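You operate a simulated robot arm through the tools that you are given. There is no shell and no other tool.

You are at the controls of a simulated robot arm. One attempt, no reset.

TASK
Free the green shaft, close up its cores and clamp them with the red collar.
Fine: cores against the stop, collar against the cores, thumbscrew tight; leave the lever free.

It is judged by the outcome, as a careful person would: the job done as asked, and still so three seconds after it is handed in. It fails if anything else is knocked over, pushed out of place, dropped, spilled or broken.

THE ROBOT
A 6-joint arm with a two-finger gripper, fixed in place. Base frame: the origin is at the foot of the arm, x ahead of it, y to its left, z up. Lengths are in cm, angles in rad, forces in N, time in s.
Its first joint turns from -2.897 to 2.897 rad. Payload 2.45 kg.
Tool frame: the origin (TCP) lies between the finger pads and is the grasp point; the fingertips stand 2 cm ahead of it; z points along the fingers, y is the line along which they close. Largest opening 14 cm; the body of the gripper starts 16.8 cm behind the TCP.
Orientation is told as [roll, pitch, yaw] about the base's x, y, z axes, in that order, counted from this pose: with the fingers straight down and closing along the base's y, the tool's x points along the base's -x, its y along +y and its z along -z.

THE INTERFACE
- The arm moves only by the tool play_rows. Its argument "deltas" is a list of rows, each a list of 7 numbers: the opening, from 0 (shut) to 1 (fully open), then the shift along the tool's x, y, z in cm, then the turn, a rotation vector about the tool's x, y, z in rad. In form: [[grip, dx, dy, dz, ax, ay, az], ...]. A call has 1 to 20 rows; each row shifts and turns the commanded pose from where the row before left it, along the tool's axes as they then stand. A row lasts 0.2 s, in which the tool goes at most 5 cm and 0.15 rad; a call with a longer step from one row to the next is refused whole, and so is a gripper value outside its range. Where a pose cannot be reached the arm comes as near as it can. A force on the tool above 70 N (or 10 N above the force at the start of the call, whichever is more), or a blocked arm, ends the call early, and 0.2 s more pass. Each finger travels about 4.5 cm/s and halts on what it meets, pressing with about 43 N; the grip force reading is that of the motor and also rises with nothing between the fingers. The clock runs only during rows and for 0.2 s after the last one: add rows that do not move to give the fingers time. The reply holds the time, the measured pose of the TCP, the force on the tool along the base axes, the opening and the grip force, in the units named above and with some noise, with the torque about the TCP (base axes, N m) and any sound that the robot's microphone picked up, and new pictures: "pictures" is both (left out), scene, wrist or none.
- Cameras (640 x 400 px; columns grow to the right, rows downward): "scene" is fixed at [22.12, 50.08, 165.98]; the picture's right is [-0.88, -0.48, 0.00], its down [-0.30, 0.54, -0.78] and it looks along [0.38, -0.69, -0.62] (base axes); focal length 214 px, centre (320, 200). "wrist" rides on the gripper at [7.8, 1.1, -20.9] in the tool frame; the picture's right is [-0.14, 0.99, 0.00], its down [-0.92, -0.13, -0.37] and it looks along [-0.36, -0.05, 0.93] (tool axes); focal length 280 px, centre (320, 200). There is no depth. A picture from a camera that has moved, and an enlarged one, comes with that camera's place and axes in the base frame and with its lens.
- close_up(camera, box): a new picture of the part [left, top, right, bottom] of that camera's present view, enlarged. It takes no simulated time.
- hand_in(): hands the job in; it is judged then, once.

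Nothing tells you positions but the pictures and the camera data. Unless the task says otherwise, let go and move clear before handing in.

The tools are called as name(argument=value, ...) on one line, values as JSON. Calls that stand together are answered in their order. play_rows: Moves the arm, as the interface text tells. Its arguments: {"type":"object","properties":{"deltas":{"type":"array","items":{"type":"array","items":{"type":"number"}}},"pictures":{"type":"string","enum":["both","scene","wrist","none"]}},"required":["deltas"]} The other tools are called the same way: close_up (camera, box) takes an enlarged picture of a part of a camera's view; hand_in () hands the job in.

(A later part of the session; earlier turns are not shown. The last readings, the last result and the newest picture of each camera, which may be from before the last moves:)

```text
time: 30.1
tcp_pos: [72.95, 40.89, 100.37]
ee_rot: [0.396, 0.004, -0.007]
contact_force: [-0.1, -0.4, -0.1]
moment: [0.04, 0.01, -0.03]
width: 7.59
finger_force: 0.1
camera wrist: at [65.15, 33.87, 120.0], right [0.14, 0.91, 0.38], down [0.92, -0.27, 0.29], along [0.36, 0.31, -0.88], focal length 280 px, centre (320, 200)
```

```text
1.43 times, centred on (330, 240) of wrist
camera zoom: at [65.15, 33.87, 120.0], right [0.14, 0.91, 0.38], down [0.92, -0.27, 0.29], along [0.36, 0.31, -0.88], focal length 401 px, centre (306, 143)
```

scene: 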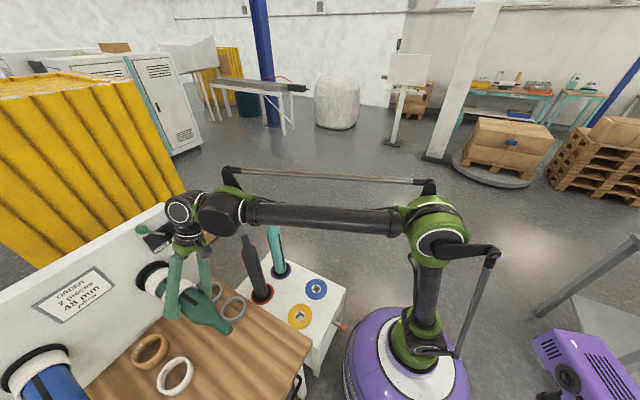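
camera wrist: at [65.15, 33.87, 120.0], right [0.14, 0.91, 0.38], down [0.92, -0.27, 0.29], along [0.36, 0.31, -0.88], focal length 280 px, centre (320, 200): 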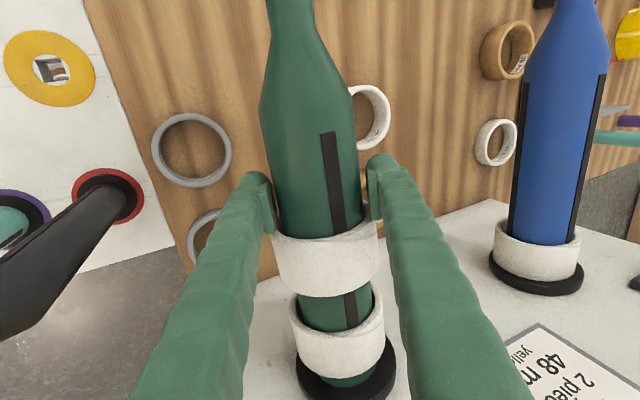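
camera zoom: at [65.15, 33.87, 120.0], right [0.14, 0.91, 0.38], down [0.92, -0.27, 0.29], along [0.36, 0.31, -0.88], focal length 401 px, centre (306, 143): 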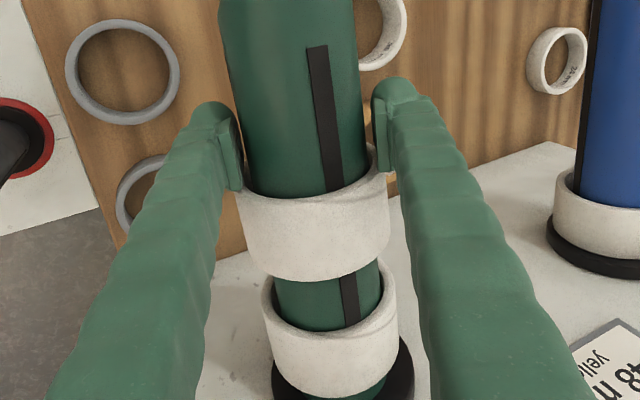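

The core slides with the fingers. Continuing until contact with the inner core, then the stop.

play_rows(deltas=[[0.543, -0.6, 0, 0, 0, 0, 0], [0.543, -0.6, 0, 0, 0, 0, 0], [0.543, -0.6, 0, 0, 0, 0, 0], [0.543, -0.6, 0, 0, 0, 0, 0], [0.543, -0.6, 0, 0, 0, 0, 0], [0.543, -0.6, 0, 0, 0, 0, 0], [0.543, -0.6, 0, 0, 0, 0, 0], [0.543, -0.6, 0, 0, 0, 0, 0], [0.543, -0.4, 0, 0, 0, 0, 0]])

close_up(camera="wrist", box=[220, 100, 440, 380])

close_up(camera="scene", box=[100, 180, 260, 340])

```text
time: 32.1
tcp_pos: [77.99, 40.94, 100.29]
ee_rot: [0.395, 0.005, -0.007]
contact_force: [-0.6, -0.2, 0.2]
moment: [-0.03, -0.03, 0.04]
width: 7.61
finger_force: 0.3
camera wrist: at [70.17, 33.8, 119.88], right [0.14, 0.91, 0.38], down [0.92, -0.27, 0.29], along [0.36, 0.31, -0.88], focal length 280 px, centre (320, 200)
```

scene: 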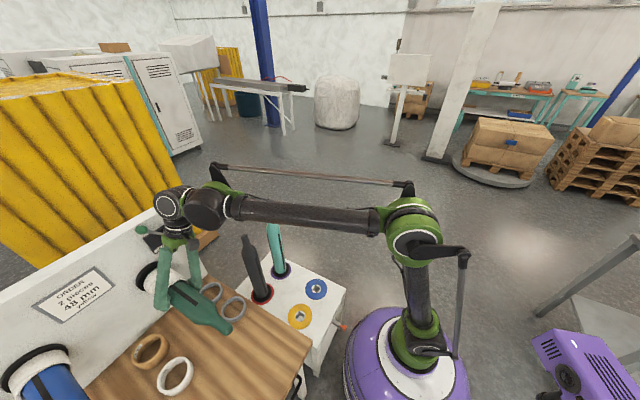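
wrist: 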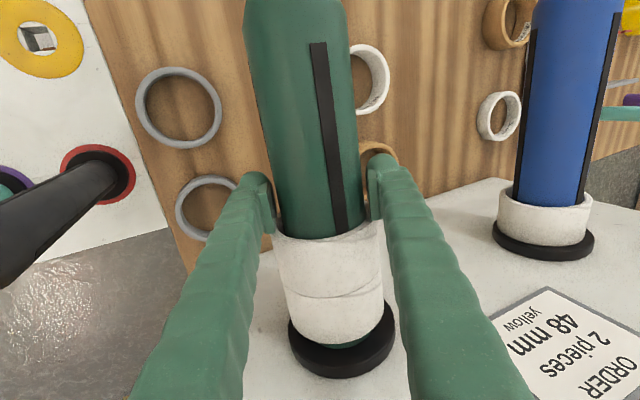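

```text
1.43 times, centred on (330, 240) of wrist
camera zoom: at [70.17, 33.8, 119.88], right [0.14, 0.91, 0.38], down [0.92, -0.27, 0.29], along [0.36, 0.31, -0.88], focal length 401 px, centre (306, 143)
```

zoom: 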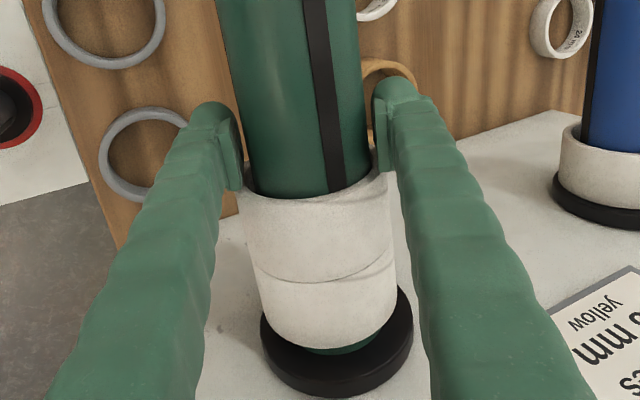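

```text
2.50 times, centred on (180, 260) of scene
camera zoom: at [22.12, 50.08, 165.98], right [-0.88, -0.48, 0.0], down [-0.3, 0.54, -0.78], along [0.38, -0.69, -0.62], focal length 536 px, centre (670, 50)
```

zoom: 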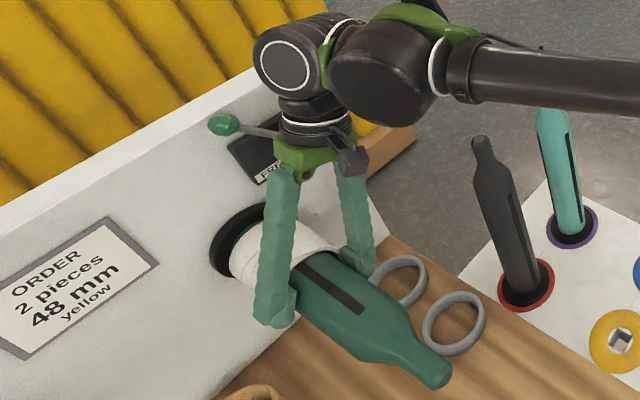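

Both cores now touch and move together; about 1.5 cm remains to the stop. Continuing slowly until I feel it.

play_rows(deltas=[[0.543, -0.3, 0, 0, 0, 0, 0], [0.543, -0.3, 0, 0, 0, 0, 0], [0.543, -0.3, 0, 0, 0, 0, 0], [0.543, -0.2, 0, 0, 0, 0, 0], [0.543, -0.2, 0, 0, 0, 0, 0]])

close_up(camera="wrist", box=[240, 180, 440, 380])

close_up(camera="scene", box=[100, 180, 260, 340])

```text
time: 33.3
tcp_pos: [79.34, 41.06, 100.13]
ee_rot: [0.396, 0.001, -0.007]
contact_force: [0.2, 0.2, 0.5]
moment: [0.01, 0.01, 0.0]
width: 7.65
finger_force: 0.3
camera wrist: at [71.54, 33.94, 119.79], right [0.14, 0.91, 0.38], down [0.92, -0.27, 0.29], along [0.36, 0.31, -0.88], focal length 280 px, centre (320, 200)
```

scene: 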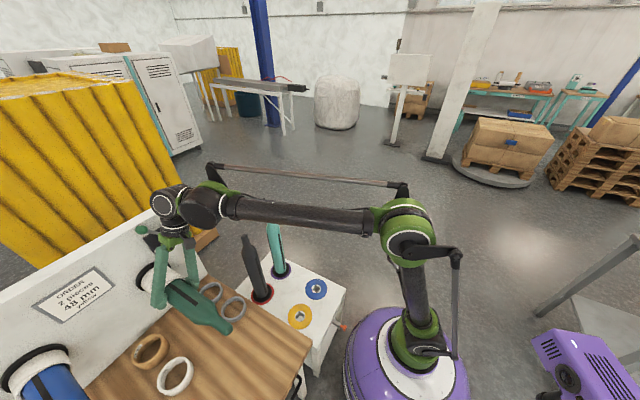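
wrist: 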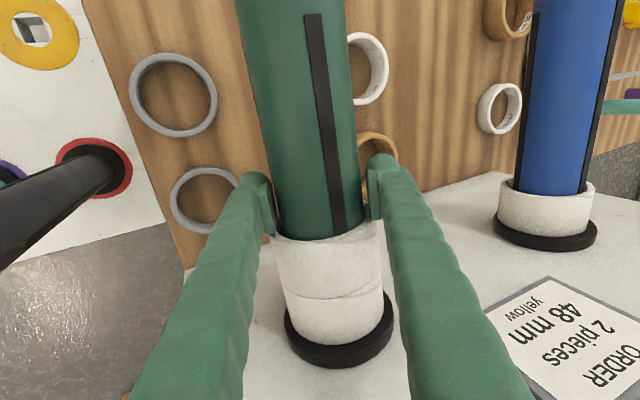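

```text
2.00 times, centred on (340, 280) of wrist
camera zoom: at [71.54, 33.94, 119.79], right [0.14, 0.91, 0.38], down [0.92, -0.27, 0.29], along [0.36, 0.31, -0.88], focal length 561 px, centre (280, 40)
```

zoom: 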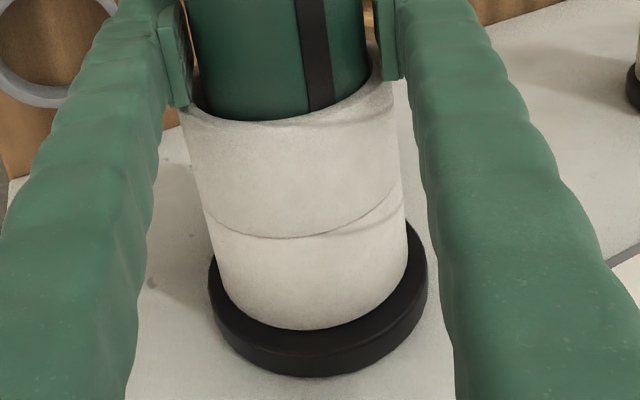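

```text
2.50 times, centred on (180, 260) of scene
camera zoom: at [22.12, 50.08, 165.98], right [-0.88, -0.48, 0.0], down [-0.3, 0.54, -0.78], along [0.38, -0.69, -0.62], focal length 536 px, centre (670, 50)
```

zoom: 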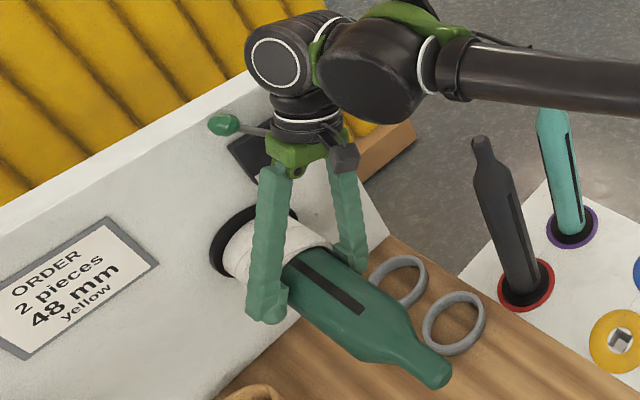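

play_rows(deltas=[[0.543, -0.15, 0, 0, 0, 0, 0], [0.543, -0.15, 0, 0, 0, 0, 0], [0.543, -0.1, 0, 0, 0, 0, 0]], pictures="wrist")

```text
time: 34.1
tcp_pos: [79.44, 41.1, 100.16]
ee_rot: [0.396, 0.005, -0.006]
contact_force: [-34.6, -0.5, -11.9]
moment: [0.48, 1.07, -1.42]
width: 7.82
finger_force: 1.5
camera wrist: at [71.71, 34.02, 119.89], right [0.14, 0.91, 0.38], down [0.92, -0.26, 0.29], along [0.36, 0.31, -0.88], focal length 280 px, centre (320, 200)
```

wrist: 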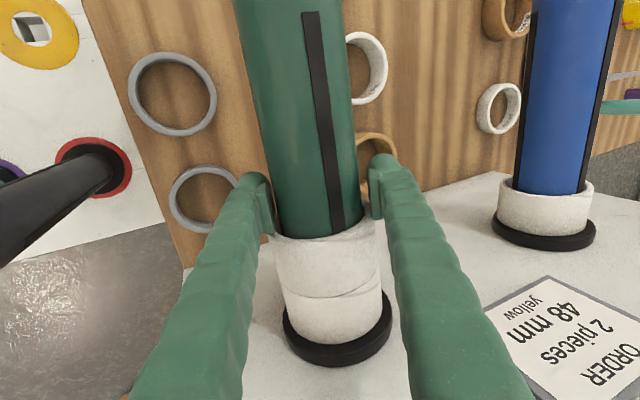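

The cores are firmly against the stop (34 N reaction). I'll back off, withdraw along the tool axis and go toward the collar.

play_rows(deltas=[[0.56, 0.6, 0, 0, 0, 0, 0], [0.56, 1.2, 0, 0, 0, 0, 0], [0.56, 0, 0, -4.8, 0, 0, 0], [0.56, 0, 0, -4.8, 0, 0, 0], [0.56, 0, 0, -4.8, 0, 0, 0], [0.56, 0, 0, -4.8, 0, 0, 0], [0.6, 0, 0, 0, 0.132, 0, 0], [0.7, 0, 0, 0, 0.132, 0, 0], [0.8, 0, 0, 0, 0.132, 0, 0], [0.8, 4.045, 2.836, 0, 0, 0, 0], [0.8, 4.045, 2.836, 0, 0, 0, 0], [0.8, 4.045, 2.836, 0, 0, 0, 0], [0.8, 4.045, 2.836, 0, 0, 0, 0], [0.8, 4.045, 2.836, 0, 0, 0, 0], [0.8, 4.045, 2.836, 0, 0, 0, 0], [0.8, 4.045, 2.836, 0, 0, 0, 0], [0.8, 4.045, 2.836, 0, 0, 0, 0], [0.8, 4.045, 2.836, 0, 0, 0, 0], [0.8, 4.045, 2.836, 0, 0, 0, 0], [0.8, 4.045, 2.836, 0, 0, 0, 0]])

close_up(camera="scene", box=[100, 190, 260, 350])

```text
time: 38.3
tcp_pos: [33.35, 64.89, 117.82]
ee_rot: [0.001, 0.004, -0.01]
contact_force: [0.3, -0.1, 1.0]
moment: [0.07, 0.09, -0.05]
width: 11.17
finger_force: 0.1
camera wrist: at [25.65, 66.03, 138.73], right [0.15, 0.99, 0.0], down [0.92, -0.14, 0.37], along [0.36, -0.05, -0.93], focal length 280 px, centre (320, 200)
```

scene: 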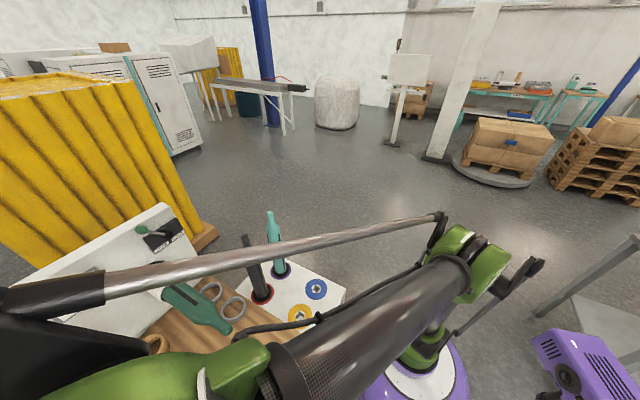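
wrist: 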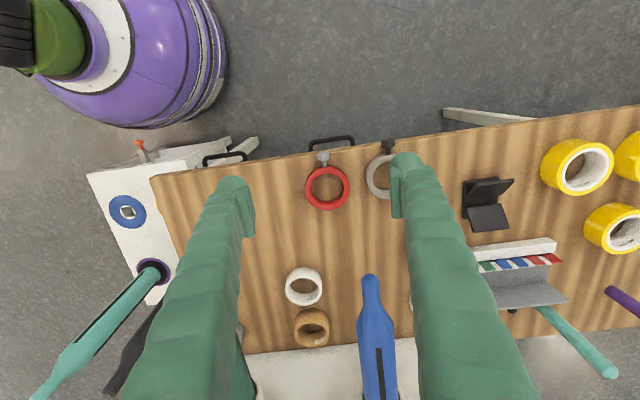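

```text
2.50 times, centred on (180, 270) of scene
camera zoom: at [22.12, 50.08, 165.98], right [-0.88, -0.48, 0.0], down [-0.3, 0.54, -0.78], along [0.38, -0.69, -0.62], focal length 536 px, centre (670, 25)
```

zoom: 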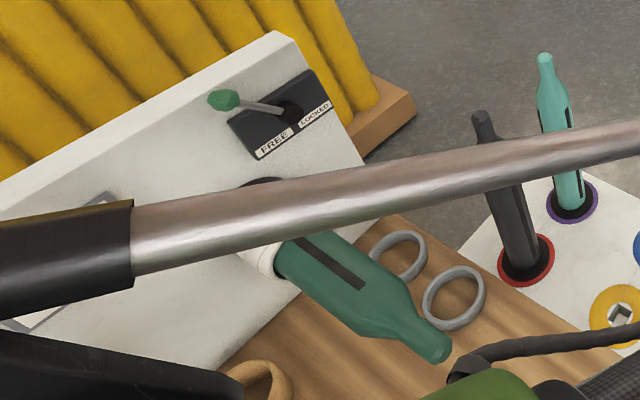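

The cores stay closed up. Now I'll turn the tool to point horizontally at the table edge (+x) so the collar can be grasped with its screw between the fingers.

play_rows(deltas=[[0.8, 4.3, 0, 0, 0, 0, -0.01], [0.8, 0, 0, 0, 0, -0.1432, 0], [0.8, 0, 0, 0, 0, -0.1432, 0], [0.8, 0, 0, 0, 0, -0.1432, 0], [0.8, 0, 0, 0, 0, -0.1432, 0], [0.8, 0, 0, 0, 0, -0.1432, 0], [0.8, 0, 0, 0, 0, -0.1432, 0], [0.8, 0, 0, 0, 0, -0.1432, 0], [0.8, 0, 0, 0, 0, -0.1432, 0], [0.8, 0, 0, 0, 0, -0.1432, 0], [0.8, 0, 0, 0, 0, -0.1432, 0], [0.8, 0, 0, 0, 0, -0.1432, 0], [0.8, 0, 0, 0, 0, 0, 0]])

```text
time: 41.1
tcp_pos: [29.28, 65.15, 117.87]
ee_rot: [-3.11, -1.568, 3.114]
contact_force: [-1.4, 0.3, -0.1]
moment: [0.05, 0.02, 0.03]
width: 11.21
finger_force: 0.2
camera wrist: at [8.36, 66.13, 110.06], right [0.0, 0.99, 0.14], down [-0.37, -0.13, 0.92], along [0.93, -0.05, 0.37], focal length 280 px, centre (320, 200)
```

scene: 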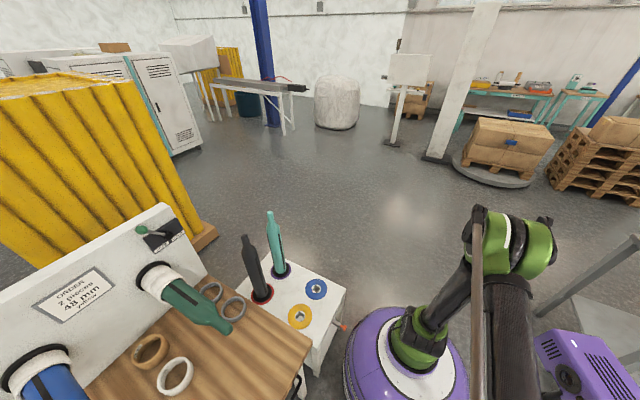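
wrist: 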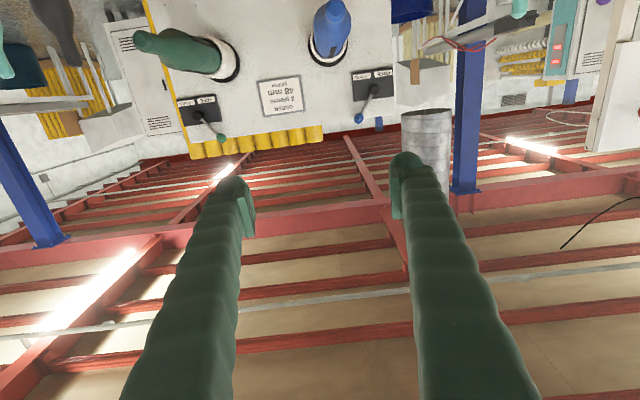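

Tool is level, pointing +x. I'll lower it in front of the table edge.

play_rows(deltas=[[0.8, 4.786, -0.35, 0, 0, 0, 0], [0.8, 4.786, 0, 0, 0, 0, 0], [0.8, 4.786, 0, 0, 0, 0, 0], [0.8, 4.786, 0, 0, 0, 0, 0], [0.8, 4.786, 0, 0, 0, 0, 0], [0.8, 4.786, 0, 0, 0, 0, 0], [0.8, 4.0, 0, 0, 0, 0, 0], [0.8, 0, 0, 0, 0, 0, 0]])

```text
time: 42.9
tcp_pos: [29.89, 64.78, 85.28]
ee_rot: [-2.783, -1.572, 2.789]
contact_force: [-0.4, 0.1, 0.3]
moment: [0.04, 0.0, -0.02]
width: 11.22
finger_force: 0.1
camera wrist: at [9.03, 65.74, 77.46], right [0.0, 0.99, 0.14], down [-0.37, -0.13, 0.92], along [0.93, -0.05, 0.37], focal length 280 px, centre (320, 200)
```

scene: 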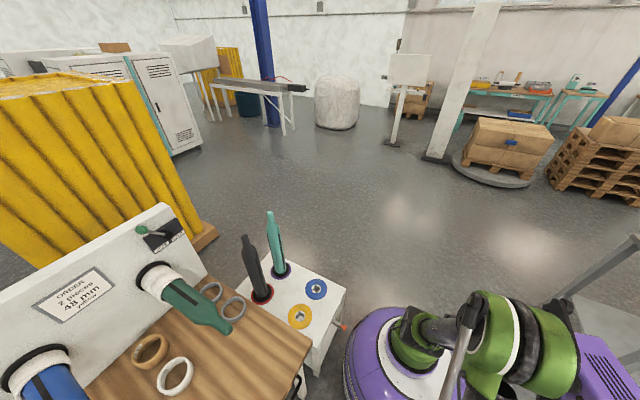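
wrist: 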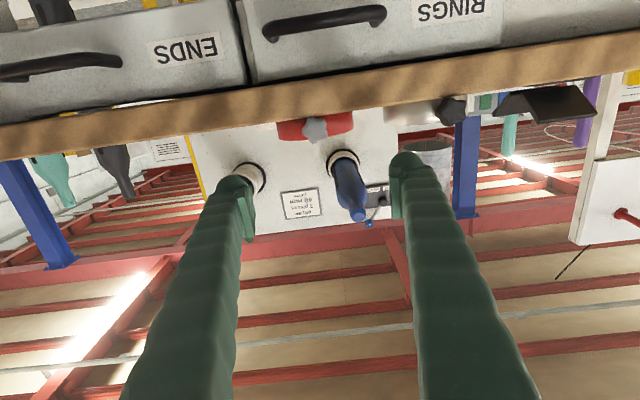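

close_up(camera="wrist", box=[220, 60, 480, 220])

```text
2.46 times, centred on (350, 140) of wrist
camera zoom: at [9.03, 65.74, 77.46], right [0.0, 0.99, 0.14], down [-0.37, -0.13, 0.92], along [0.93, -0.05, 0.37], focal length 690 px, centre (246, 348)
```

zoom: 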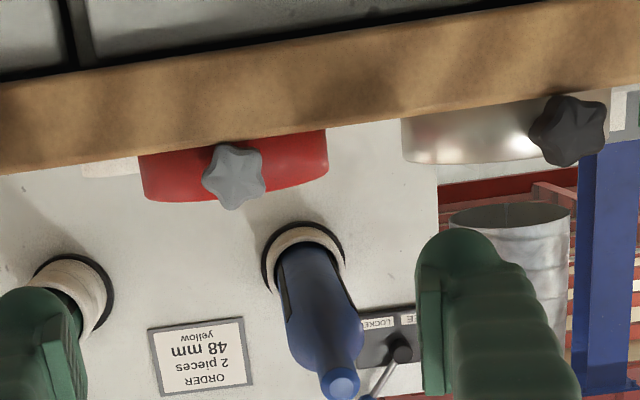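

I can see the table edge, the collar and its star knob directly ahead. Table top is at z ≈ 80.1, collar mid-height ≈ 81.5, centred at y ≈ 64.6. I'll lower slightly and advance over the table edge.

play_rows(deltas=[[0.8, 2.9, -0.1, 0, 0, 0, 0], [0.8, 0, 0, 4, 0, 0, 0], [0.8, 0, 0, 4, 0, 0, 0], [0.8, 0, 0, 0, 0, 0, 0]], pictures="wrist")

close_up(camera="wrist", box=[200, 60, 460, 220])

```text
time: 43.9
tcp_pos: [37.79, 64.92, 82.55]
ee_rot: [-2.81, -1.571, 2.813]
contact_force: [0.7, 0.4, -0.3]
moment: [0.01, -0.01, -0.01]
width: 11.2
finger_force: 0.0
camera wrist: at [16.82, 65.85, 74.65], right [0.0, 0.99, 0.14], down [-0.37, -0.13, 0.92], along [0.93, -0.05, 0.37], focal length 280 px, centre (320, 200)
```

wrist: 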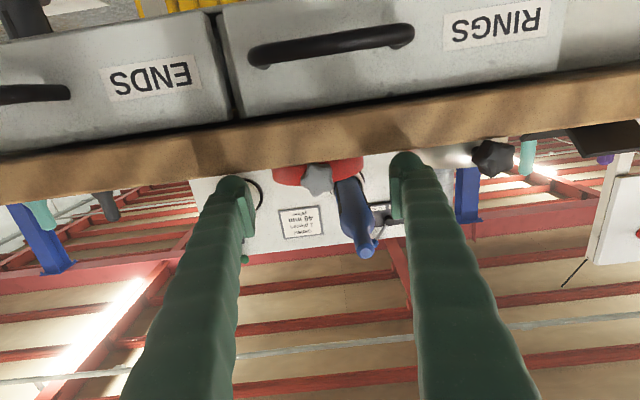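

```text
2.46 times, centred on (330, 140) of wrist
camera zoom: at [16.82, 65.85, 74.65], right [0.0, 0.99, 0.14], down [-0.37, -0.13, 0.92], along [0.93, -0.05, 0.37], focal length 690 px, centre (295, 348)
```

zoom: 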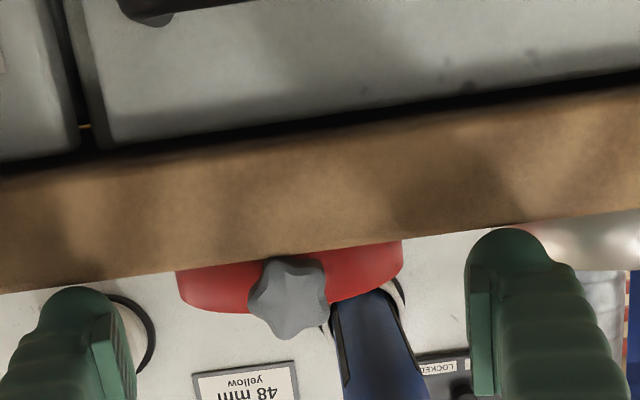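

The fingers look about 3 cm thick, so I need a narrower opening to stay clear of the silver collar. I'll centre on the red collar, narrow to 10.4 cm and recheck.

play_rows(deltas=[[0.743, 0, -0.44, 0, 0, 0, 0], [0.743, 0, 0, 0, 0, 0, 0], [0.743, 0, 0, 0, 0, 0, 0]], pictures="none")

close_up(camera="wrist", box=[200, 60, 460, 220])

```text
time: 44.7
tcp_pos: [37.52, 64.32, 82.32]
ee_rot: [-2.818, -1.572, 2.821]
contact_force: [0.8, -0.5, 0.1]
moment: [0.02, -0.02, 0.0]
width: 10.4
finger_force: 0.0
```

```text
2.46 times, centred on (330, 140) of wrist
camera zoom: at [16.64, 65.35, 74.63], right [0.0, 0.99, 0.14], down [-0.37, -0.13, 0.92], along [0.93, -0.05, 0.37], focal length 690 px, centre (295, 348)
```

zoom: 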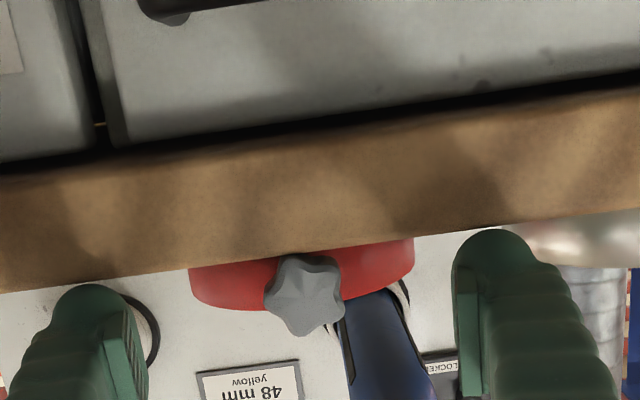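

Centred with ~0.4 cm margin each side. Advancing around the collar.

play_rows(deltas=[[0.743, 0, 0.08, 1.9, 0, 0, 0], [0.743, 0, 0, 1.9, 0, 0, 0], [0.743, 0, 0, 1.9, 0, 0, 0], [0.743, 0, 0, 1.9, 0, 0, 0], [0.743, 0, 0, 0, 0, 0, 0]], pictures="wrist")

close_up(camera="wrist", box=[200, 100, 460, 260])

```text
time: 45.9
tcp_pos: [45.09, 64.45, 82.41]
ee_rot: [-2.797, -1.571, 2.799]
contact_force: [-0.4, -0.1, 0.0]
moment: [-0.01, 0.01, 0.05]
width: 10.41
finger_force: 0.0
camera wrist: at [24.16, 65.31, 74.57], right [0.0, 0.99, 0.14], down [-0.37, -0.13, 0.92], along [0.93, -0.05, 0.37], focal length 280 px, centre (320, 200)
```

wrist: 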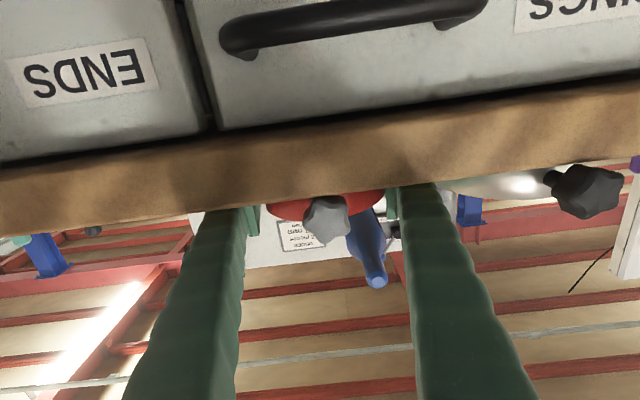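

```text
2.46 times, centred on (330, 180) of wrist
camera zoom: at [24.16, 65.31, 74.57], right [0.0, 0.99, 0.14], down [-0.37, -0.13, 0.92], along [0.93, -0.05, 0.37], focal length 690 px, centre (295, 249)
```

zoom: 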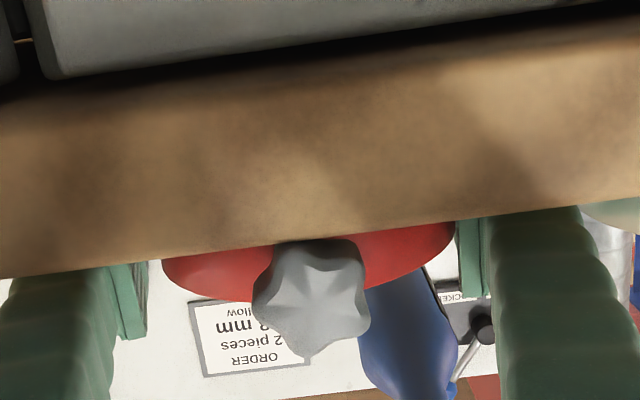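

The collar is between the pads. I'll lower in small increments to just feel the table.

play_rows(deltas=[[0.743, 0.15, 0, 0, 0, 0, 0], [0.743, 0.1, 0, 0, 0, 0, 0]], pictures="none")

play_rows(deltas=[[0.743, 0.1, 0, 0, 0, 0, 0], [0.743, 0, 0, 0, 0, 0, 0]], pictures="none")

```text
time: 46.5
tcp_pos: [44.97, 64.44, 82.12]
ee_rot: [-2.719, -1.57, 2.722]
contact_force: [-0.3, -1.0, -0.4]
moment: [0.02, 0.02, 0.0]
width: 10.41
finger_force: 0.1
```

```text
time: 47.1
tcp_pos: [44.93, 64.34, 82.06]
ee_rot: [-2.93, -1.572, 2.934]
contact_force: [3.2, 1.2, 2.6]
moment: [0.01, -0.09, 0.0]
width: 10.4
finger_force: 0.1
```

Light contact with the table at z ≈ 82.05. I'll raise by 0.1 cm and close on the collar.

play_rows(deltas=[[0.743, -0.12, 0, 0.2, 0, 0, 0], [0.6, 0, 0, 0, 0, 0, 0], [0.6, 0, 0, 0, 0, 0, 0], [0.5, 0, 0, 0, 0, 0, 0], [0.4, 0, 0, 0, 0, 0, 0], [0.4, 0, 0, 0, 0, 0, 0]], pictures="wrist")

```text
time: 48.5
tcp_pos: [44.99, 64.29, 82.09]
ee_rot: [-2.625, -1.572, 2.63]
contact_force: [0.1, 0.8, 0.8]
moment: [0.0, 0.01, 0.0]
width: 9.43
finger_force: 43.1
camera wrist: at [24.18, 65.29, 74.27], right [0.0, 0.99, 0.14], down [-0.37, -0.13, 0.92], along [0.93, -0.05, 0.37], focal length 280 px, centre (320, 200)
```

wrist: 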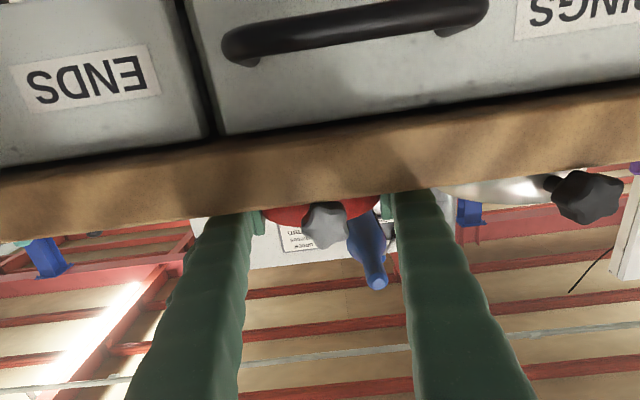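

The collar is gripped (width 9.43). Lifting it off the table, then back and up.

play_rows(deltas=[[0.4, -0.5, 0, 0, 0, 0, 0], [0.4, -1, 0, 0, 0, 0, 0], [0.4, -2, 0, 0, 0, 0, 0], [0.4, -3, 0, 0, 0, 0, 0], [0.4, 0, 0, 0, 0, 0, 0]])

close_up(camera="wrist", box=[200, 100, 460, 260])

```text
time: 49.7
tcp_pos: [44.88, 64.51, 88.64]
ee_rot: [-2.59, -1.572, 2.593]
contact_force: [0.0, -0.6, -2.0]
moment: [-0.01, -0.02, -0.01]
width: 9.46
finger_force: 43.0
camera wrist: at [24.0, 65.39, 80.74], right [0.0, 0.99, 0.14], down [-0.37, -0.13, 0.92], along [0.93, -0.05, 0.37], focal length 280 px, centre (320, 200)
```

scene: 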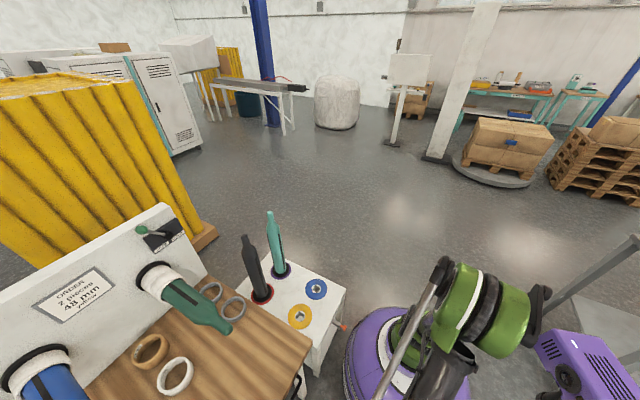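
wrist: 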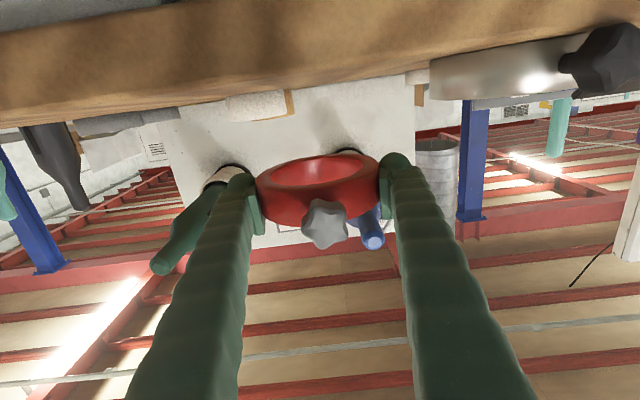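

```text
2.46 times, centred on (330, 180) of wrist
camera zoom: at [24.0, 65.39, 80.74], right [0.0, 0.99, 0.14], down [-0.37, -0.13, 0.92], along [0.93, -0.05, 0.37], focal length 690 px, centre (295, 249)
```

zoom: 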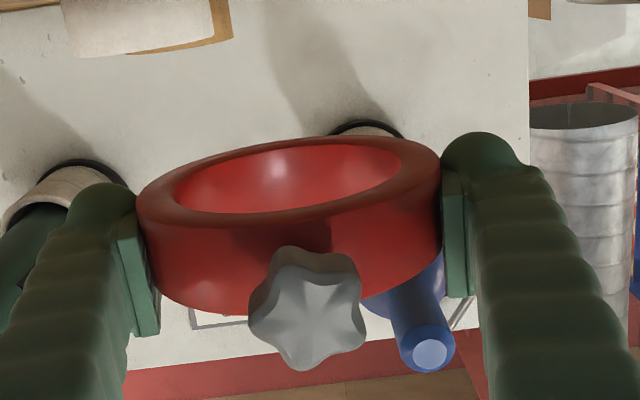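

The collar is held level with its star knob facing the palm. Now I'll raise it, back away from the bench, then turn the tool to point down.

play_rows(deltas=[[0.4, -4.4, 0, -1, 0, 0, 0], [0.4, -4.4, 0, -1, 0, 0, 0], [0.4, -4.4, 0, -1, 0, 0, 0], [0.4, -4.4, 0, -1, 0, 0, 0], [0.4, -4.4, 0, -1, 0, 0, 0], [0.4, -4.4, 0, -1, 0, 0, 0], [0.4, 0, 0, 0, 0, 0.1428, 0], [0.4, 0, 0, 0, 0, 0.1428, 0], [0.4, 0, 0, 0, 0, 0.1428, 0], [0.4, 0, 0, 0, 0, 0.1428, 0], [0.4, 0, 0, 0, 0, 0.1428, 0], [0.4, 0, 0, 0, 0, 0.1428, 0], [0.4, 0, 0, 0, 0, 0.1428, 0], [0.4, 0, 0, 0, 0, 0.1428, 0], [0.4, 0, 0, 0, 0, 0.1428, 0], [0.4, 0, 0, 0, 0, 0.1428, 0], [0.4, 0, 0, 0, 0, 0.1428, 0], [0.4, 0, 0, 0, 0, 0, 0]])

close_up(camera="wrist", box=[200, 100, 440, 300])

```text
time: 53.5
tcp_pos: [39.08, 64.44, 115.11]
ee_rot: [0.0, -0.001, 0.002]
contact_force: [-1.2, -0.2, -1.7]
moment: [-0.01, -0.05, 0.01]
width: 9.44
finger_force: 42.8
camera wrist: at [31.26, 65.4, 135.93], right [0.13, 0.99, 0.0], down [0.92, -0.12, 0.37], along [0.36, -0.05, -0.93], focal length 280 px, centre (320, 200)
```

scene: 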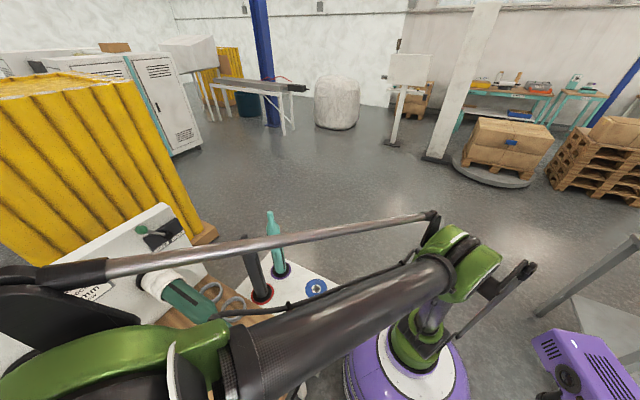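
wrist: 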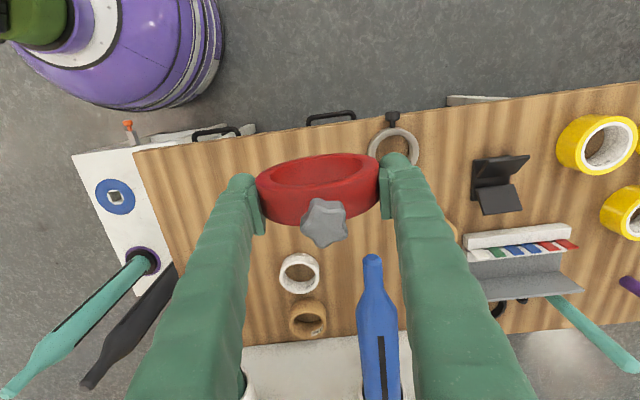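

```text
2.00 times, centred on (320, 200) of wrist
camera zoom: at [31.26, 65.4, 135.93], right [0.13, 0.99, 0.0], down [0.92, -0.12, 0.37], along [0.36, -0.05, -0.93], focal length 561 px, centre (320, 200)
```

zoom: 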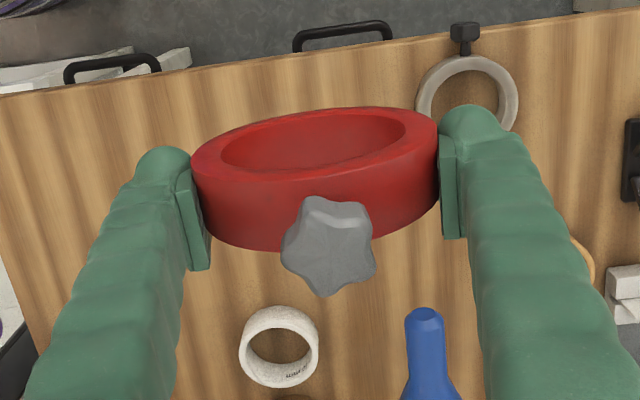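

The collar hangs true with the knob up between the fingers. Now I'll carry it to a point in front of and above the shaft tip, and tilt the tool as before.

play_rows(deltas=[[0.4, -1.56, -4.277, -0.2, 0, 0, 0], [0.4, -1.56, -4.277, -0.2, 0, 0, 0], [0.4, -1.56, -4.277, -0.2, 0, 0, 0], [0.4, -1.56, -4.277, -0.2, 0, 0, 0], [0.4, -1.56, -4.277, -0.2, 0, 0, 0], [0.4, -1.56, -4.277, -0.2, 0, 0, 0], [0.4, -1.56, -4.277, -0.2, 0, 0, 0], [0.4, 0, 0, 0, -0.132, 0, 0], [0.4, 0, 0, 0, -0.132, 0, 0], [0.4, 0, 0, 0, -0.132, 0, 0], [0.4, 0, 0, 0, 0, 0, 0]])

close_up(camera="scene", box=[120, 160, 320, 340])

```text
time: 55.9
tcp_pos: [49.84, 34.73, 116.66]
ee_rot: [0.397, 0.0, 0.003]
contact_force: [0.5, -0.2, -2.0]
moment: [0.01, -0.04, 0.0]
width: 9.43
finger_force: 42.9
camera wrist: at [42.21, 27.46, 136.29], right [0.13, 0.91, 0.38], down [0.92, -0.26, 0.29], along [0.36, 0.31, -0.88], focal length 280 px, centre (320, 200)
```

scene: 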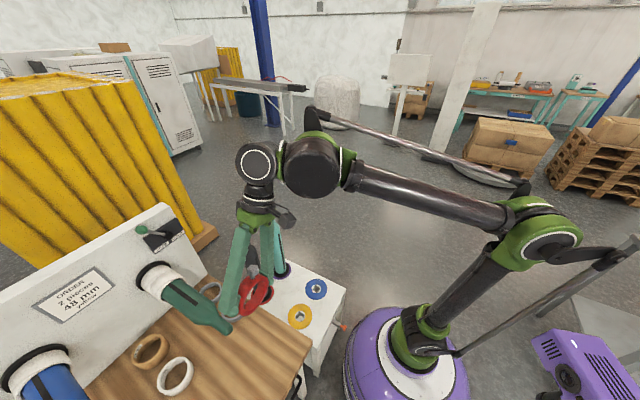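
wrist: 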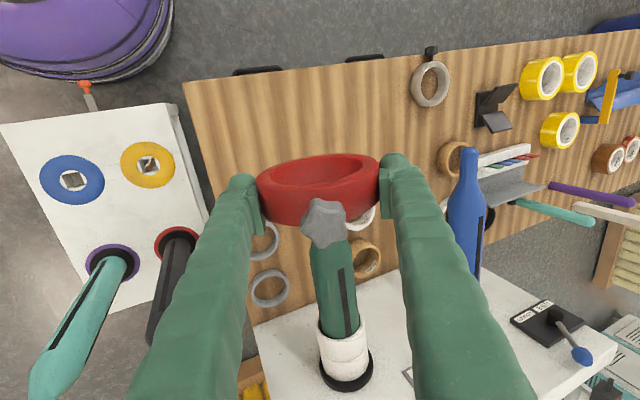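

```text
2.22 times, centred on (220, 250) of scene
camera zoom: at [22.12, 50.08, 165.98], right [-0.88, -0.48, 0.0], down [-0.3, 0.54, -0.78], along [0.38, -0.69, -0.62], focal length 477 px, centre (542, 89)
```

zoom: 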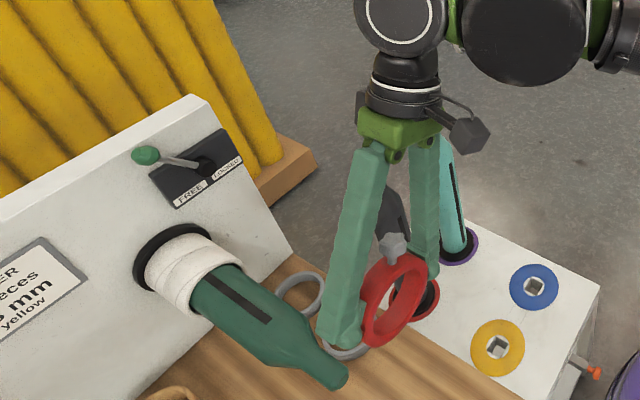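

play_rows(deltas=[[0.4, 0, -0.5, 4.4, 0, 0, 0], [0.4, 0, 0, 4.4, 0, 0, 0], [0.4, 0, 0, 4.4, 0, 0, 0], [0.4, 0, 0, 4.0, 0, 0, 0], [0.4, 0, 0, 0, 0, 0, 0], [0.4, 0, 0, 0, 0, 0, 0]])

close_up(camera="scene", box=[160, 260, 280, 340])

close_up(camera="wrist", box=[220, 120, 420, 270])

```text
time: 57.3
tcp_pos: [50.33, 40.89, 100.18]
ee_rot: [0.395, 0.0, 0.003]
contact_force: [0.2, 0.5, -1.7]
moment: [0.0, 0.0, 0.0]
width: 9.43
finger_force: 43.1
camera wrist: at [42.46, 33.64, 119.85], right [0.13, 0.91, 0.38], down [0.92, -0.26, 0.29], along [0.36, 0.31, -0.88], focal length 280 px, centre (320, 200)
```

scene: 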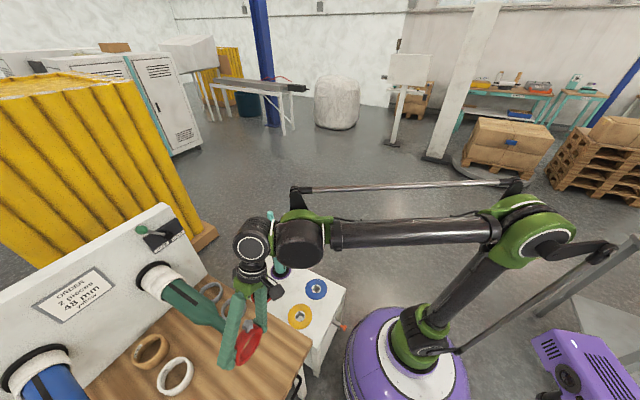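
wrist: 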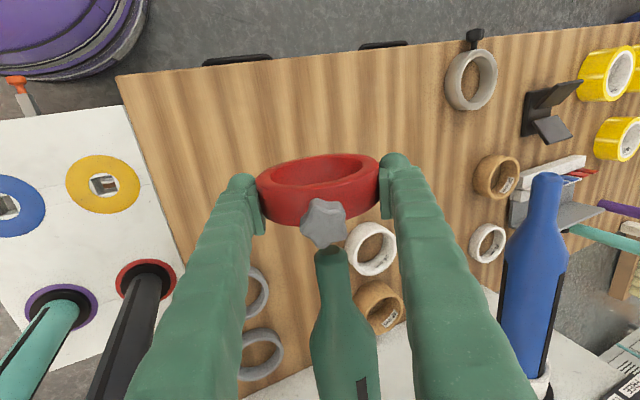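

```text
5.00 times, centred on (220, 300) of scene
camera zoom: at [22.12, 50.08, 165.98], right [-0.88, -0.48, 0.0], down [-0.3, 0.54, -0.78], along [0.38, -0.69, -0.62], focal length 1072 px, centre (820, -300)
```

zoom: 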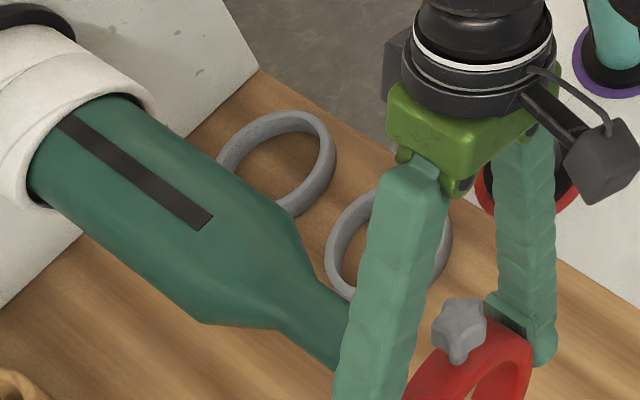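

```text
2.67 times, centred on (320, 195) of wrist
camera zoom: at [42.46, 33.64, 119.85], right [0.13, 0.91, 0.38], down [0.92, -0.26, 0.29], along [0.36, 0.31, -0.88], focal length 748 px, centre (320, 213)
```

zoom: 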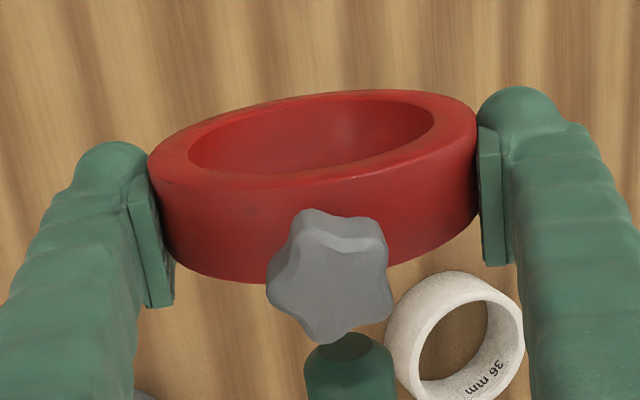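

The collar is lined up in front of the shaft. I'll advance over the tip and neck, watching for force.

play_rows(deltas=[[0.4, -2, 0.12, 0, 0, 0, 0], [0.4, -2, 0, 0, 0, 0, 0], [0.4, -2, 0, 0, 0, 0, 0], [0.4, -1.8, 0, 0, 0, 0, 0], [0.4, 0, 0, 0, 0, 0, 0]])

close_up(camera="wrist", box=[220, 120, 420, 270])

close_up(camera="scene", box=[160, 260, 280, 340])

```text
time: 58.5
tcp_pos: [58.03, 40.78, 100.47]
ee_rot: [0.395, 0.0, 0.002]
contact_force: [-1.0, -0.2, -1.8]
moment: [-0.01, 0.04, -0.02]
width: 9.42
finger_force: 42.9
camera wrist: at [50.25, 33.6, 120.08], right [0.13, 0.91, 0.38], down [0.92, -0.26, 0.29], along [0.36, 0.31, -0.88], focal length 280 px, centre (320, 200)
```

scene: 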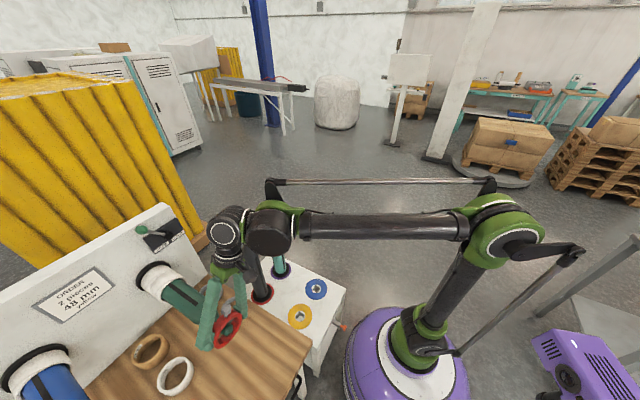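
wrist: 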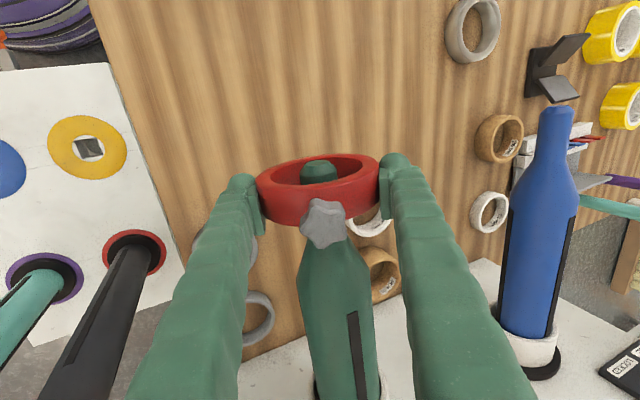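

```text
2.67 times, centred on (320, 195) of wrist
camera zoom: at [50.25, 33.6, 120.08], right [0.13, 0.91, 0.38], down [0.92, -0.26, 0.29], along [0.36, 0.31, -0.88], focal length 748 px, centre (320, 213)
```

zoom: 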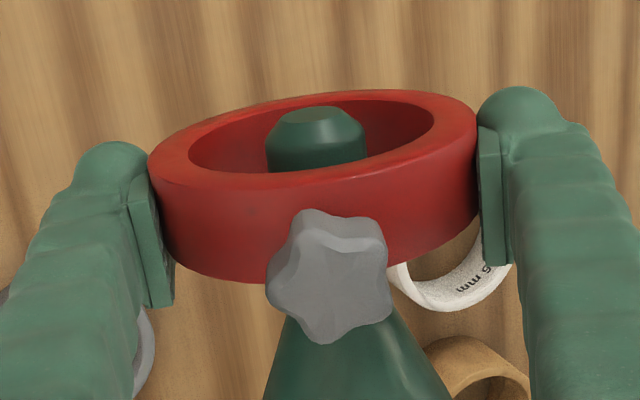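

```text
5.00 times, centred on (220, 300) of scene
camera zoom: at [22.12, 50.08, 165.98], right [-0.88, -0.48, 0.0], down [-0.3, 0.54, -0.78], along [0.38, -0.69, -0.62], focal length 1072 px, centre (820, -300)
```

zoom: 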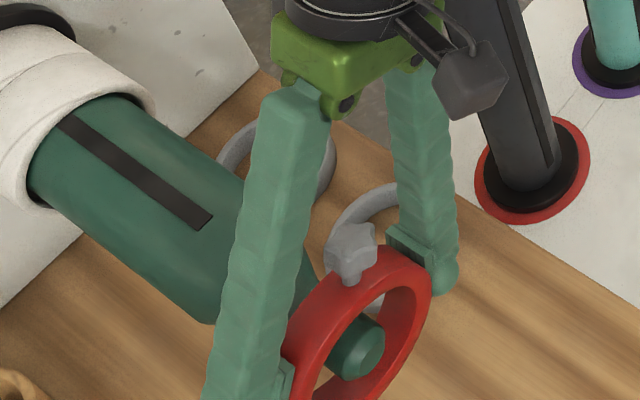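

The tip has passed through the collar. I'll check the centring from the scene camera before going on to the full-diameter body.

close_up(camera="scene", box=[190, 290, 270, 360])

close_up(camera="wrist", box=[250, 140, 390, 260])

```text
5.71 times, centred on (230, 325) of scene
camera zoom: at [22.12, 50.08, 165.98], right [-0.88, -0.48, 0.0], down [-0.3, 0.54, -0.78], along [0.38, -0.69, -0.62], focal length 1226 px, centre (834, -514)
```

zoom: 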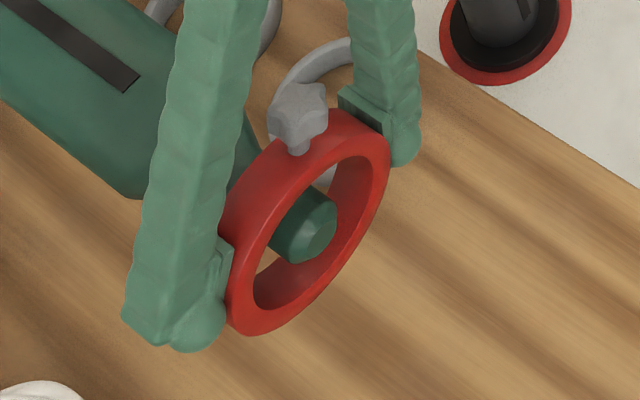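

```text
3.33 times, centred on (320, 200) of wrist
camera zoom: at [50.25, 33.6, 120.08], right [0.13, 0.91, 0.38], down [0.92, -0.26, 0.29], along [0.36, 0.31, -0.88], focal length 935 px, centre (320, 200)
```

zoom: 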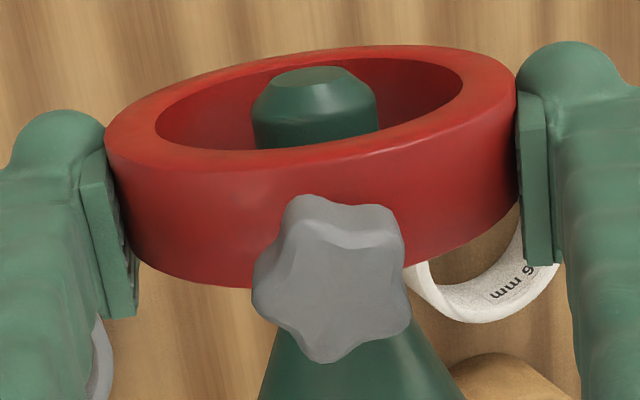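

The collar is centred within about 2 mm; I'll correct slightly and advance along the shoulder.

play_rows(deltas=[[0.4, -0.6, 0.2, -0.05, 0, 0, 0], [0.4, -0.8, 0, 0, 0, 0, 0], [0.4, -0.8, 0, 0, 0, 0, 0], [0.4, -0.8, 0, 0, 0, 0, 0], [0.4, -0.8, 0, 0, 0, 0, 0], [0.4, -0.6, 0, 0, 0, 0, 0], [0.4, 0, 0, 0, 0, 0, 0]], pictures="none")

close_up(camera="wrist", box=[250, 140, 390, 260])

close_up(camera="scene", box=[180, 280, 260, 350])

```text
time: 60.1
tcp_pos: [62.46, 40.78, 100.45]
ee_rot: [0.397, 0.0, 0.004]
contact_force: [0.2, 0.3, -1.8]
moment: [0.0, -0.05, 0.05]
width: 9.42
finger_force: 43.0
```

```text
3.33 times, centred on (320, 200) of wrist
camera zoom: at [54.6, 33.7, 120.16], right [0.13, 0.91, 0.38], down [0.92, -0.26, 0.29], along [0.36, 0.31, -0.88], focal length 935 px, centre (320, 200)
```

zoom: 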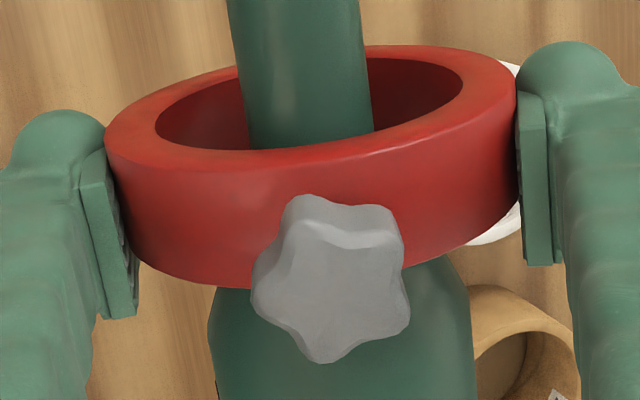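

```text
5.71 times, centred on (220, 315) of scene
camera zoom: at [22.12, 50.08, 165.98], right [-0.88, -0.48, 0.0], down [-0.3, 0.54, -0.78], along [0.38, -0.69, -0.62], focal length 1226 px, centre (891, -457)
```

zoom: 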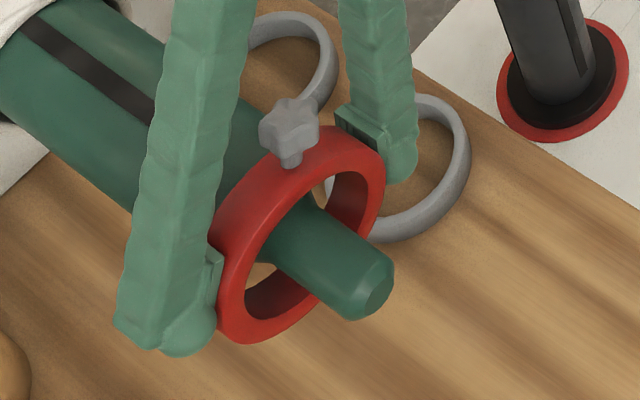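

close_up(camera="scene", box=[212, 295, 256, 345])

```text
8.00 times, centred on (234, 320) of scene
camera zoom: at [22.12, 50.08, 165.98], right [-0.88, -0.48, 0.0], down [-0.3, 0.54, -0.78], along [0.38, -0.69, -0.62], focal length 1716 px, centre (1008, -760)
```

zoom: 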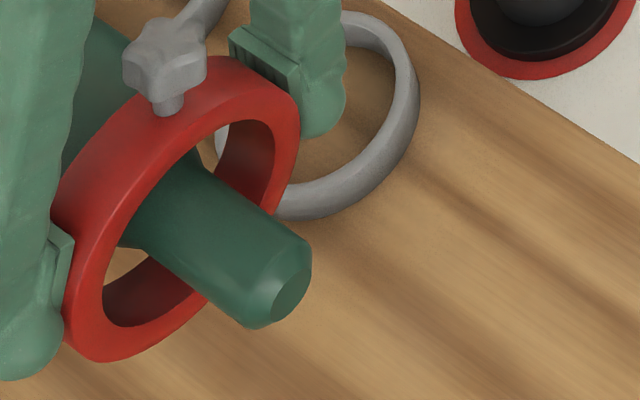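

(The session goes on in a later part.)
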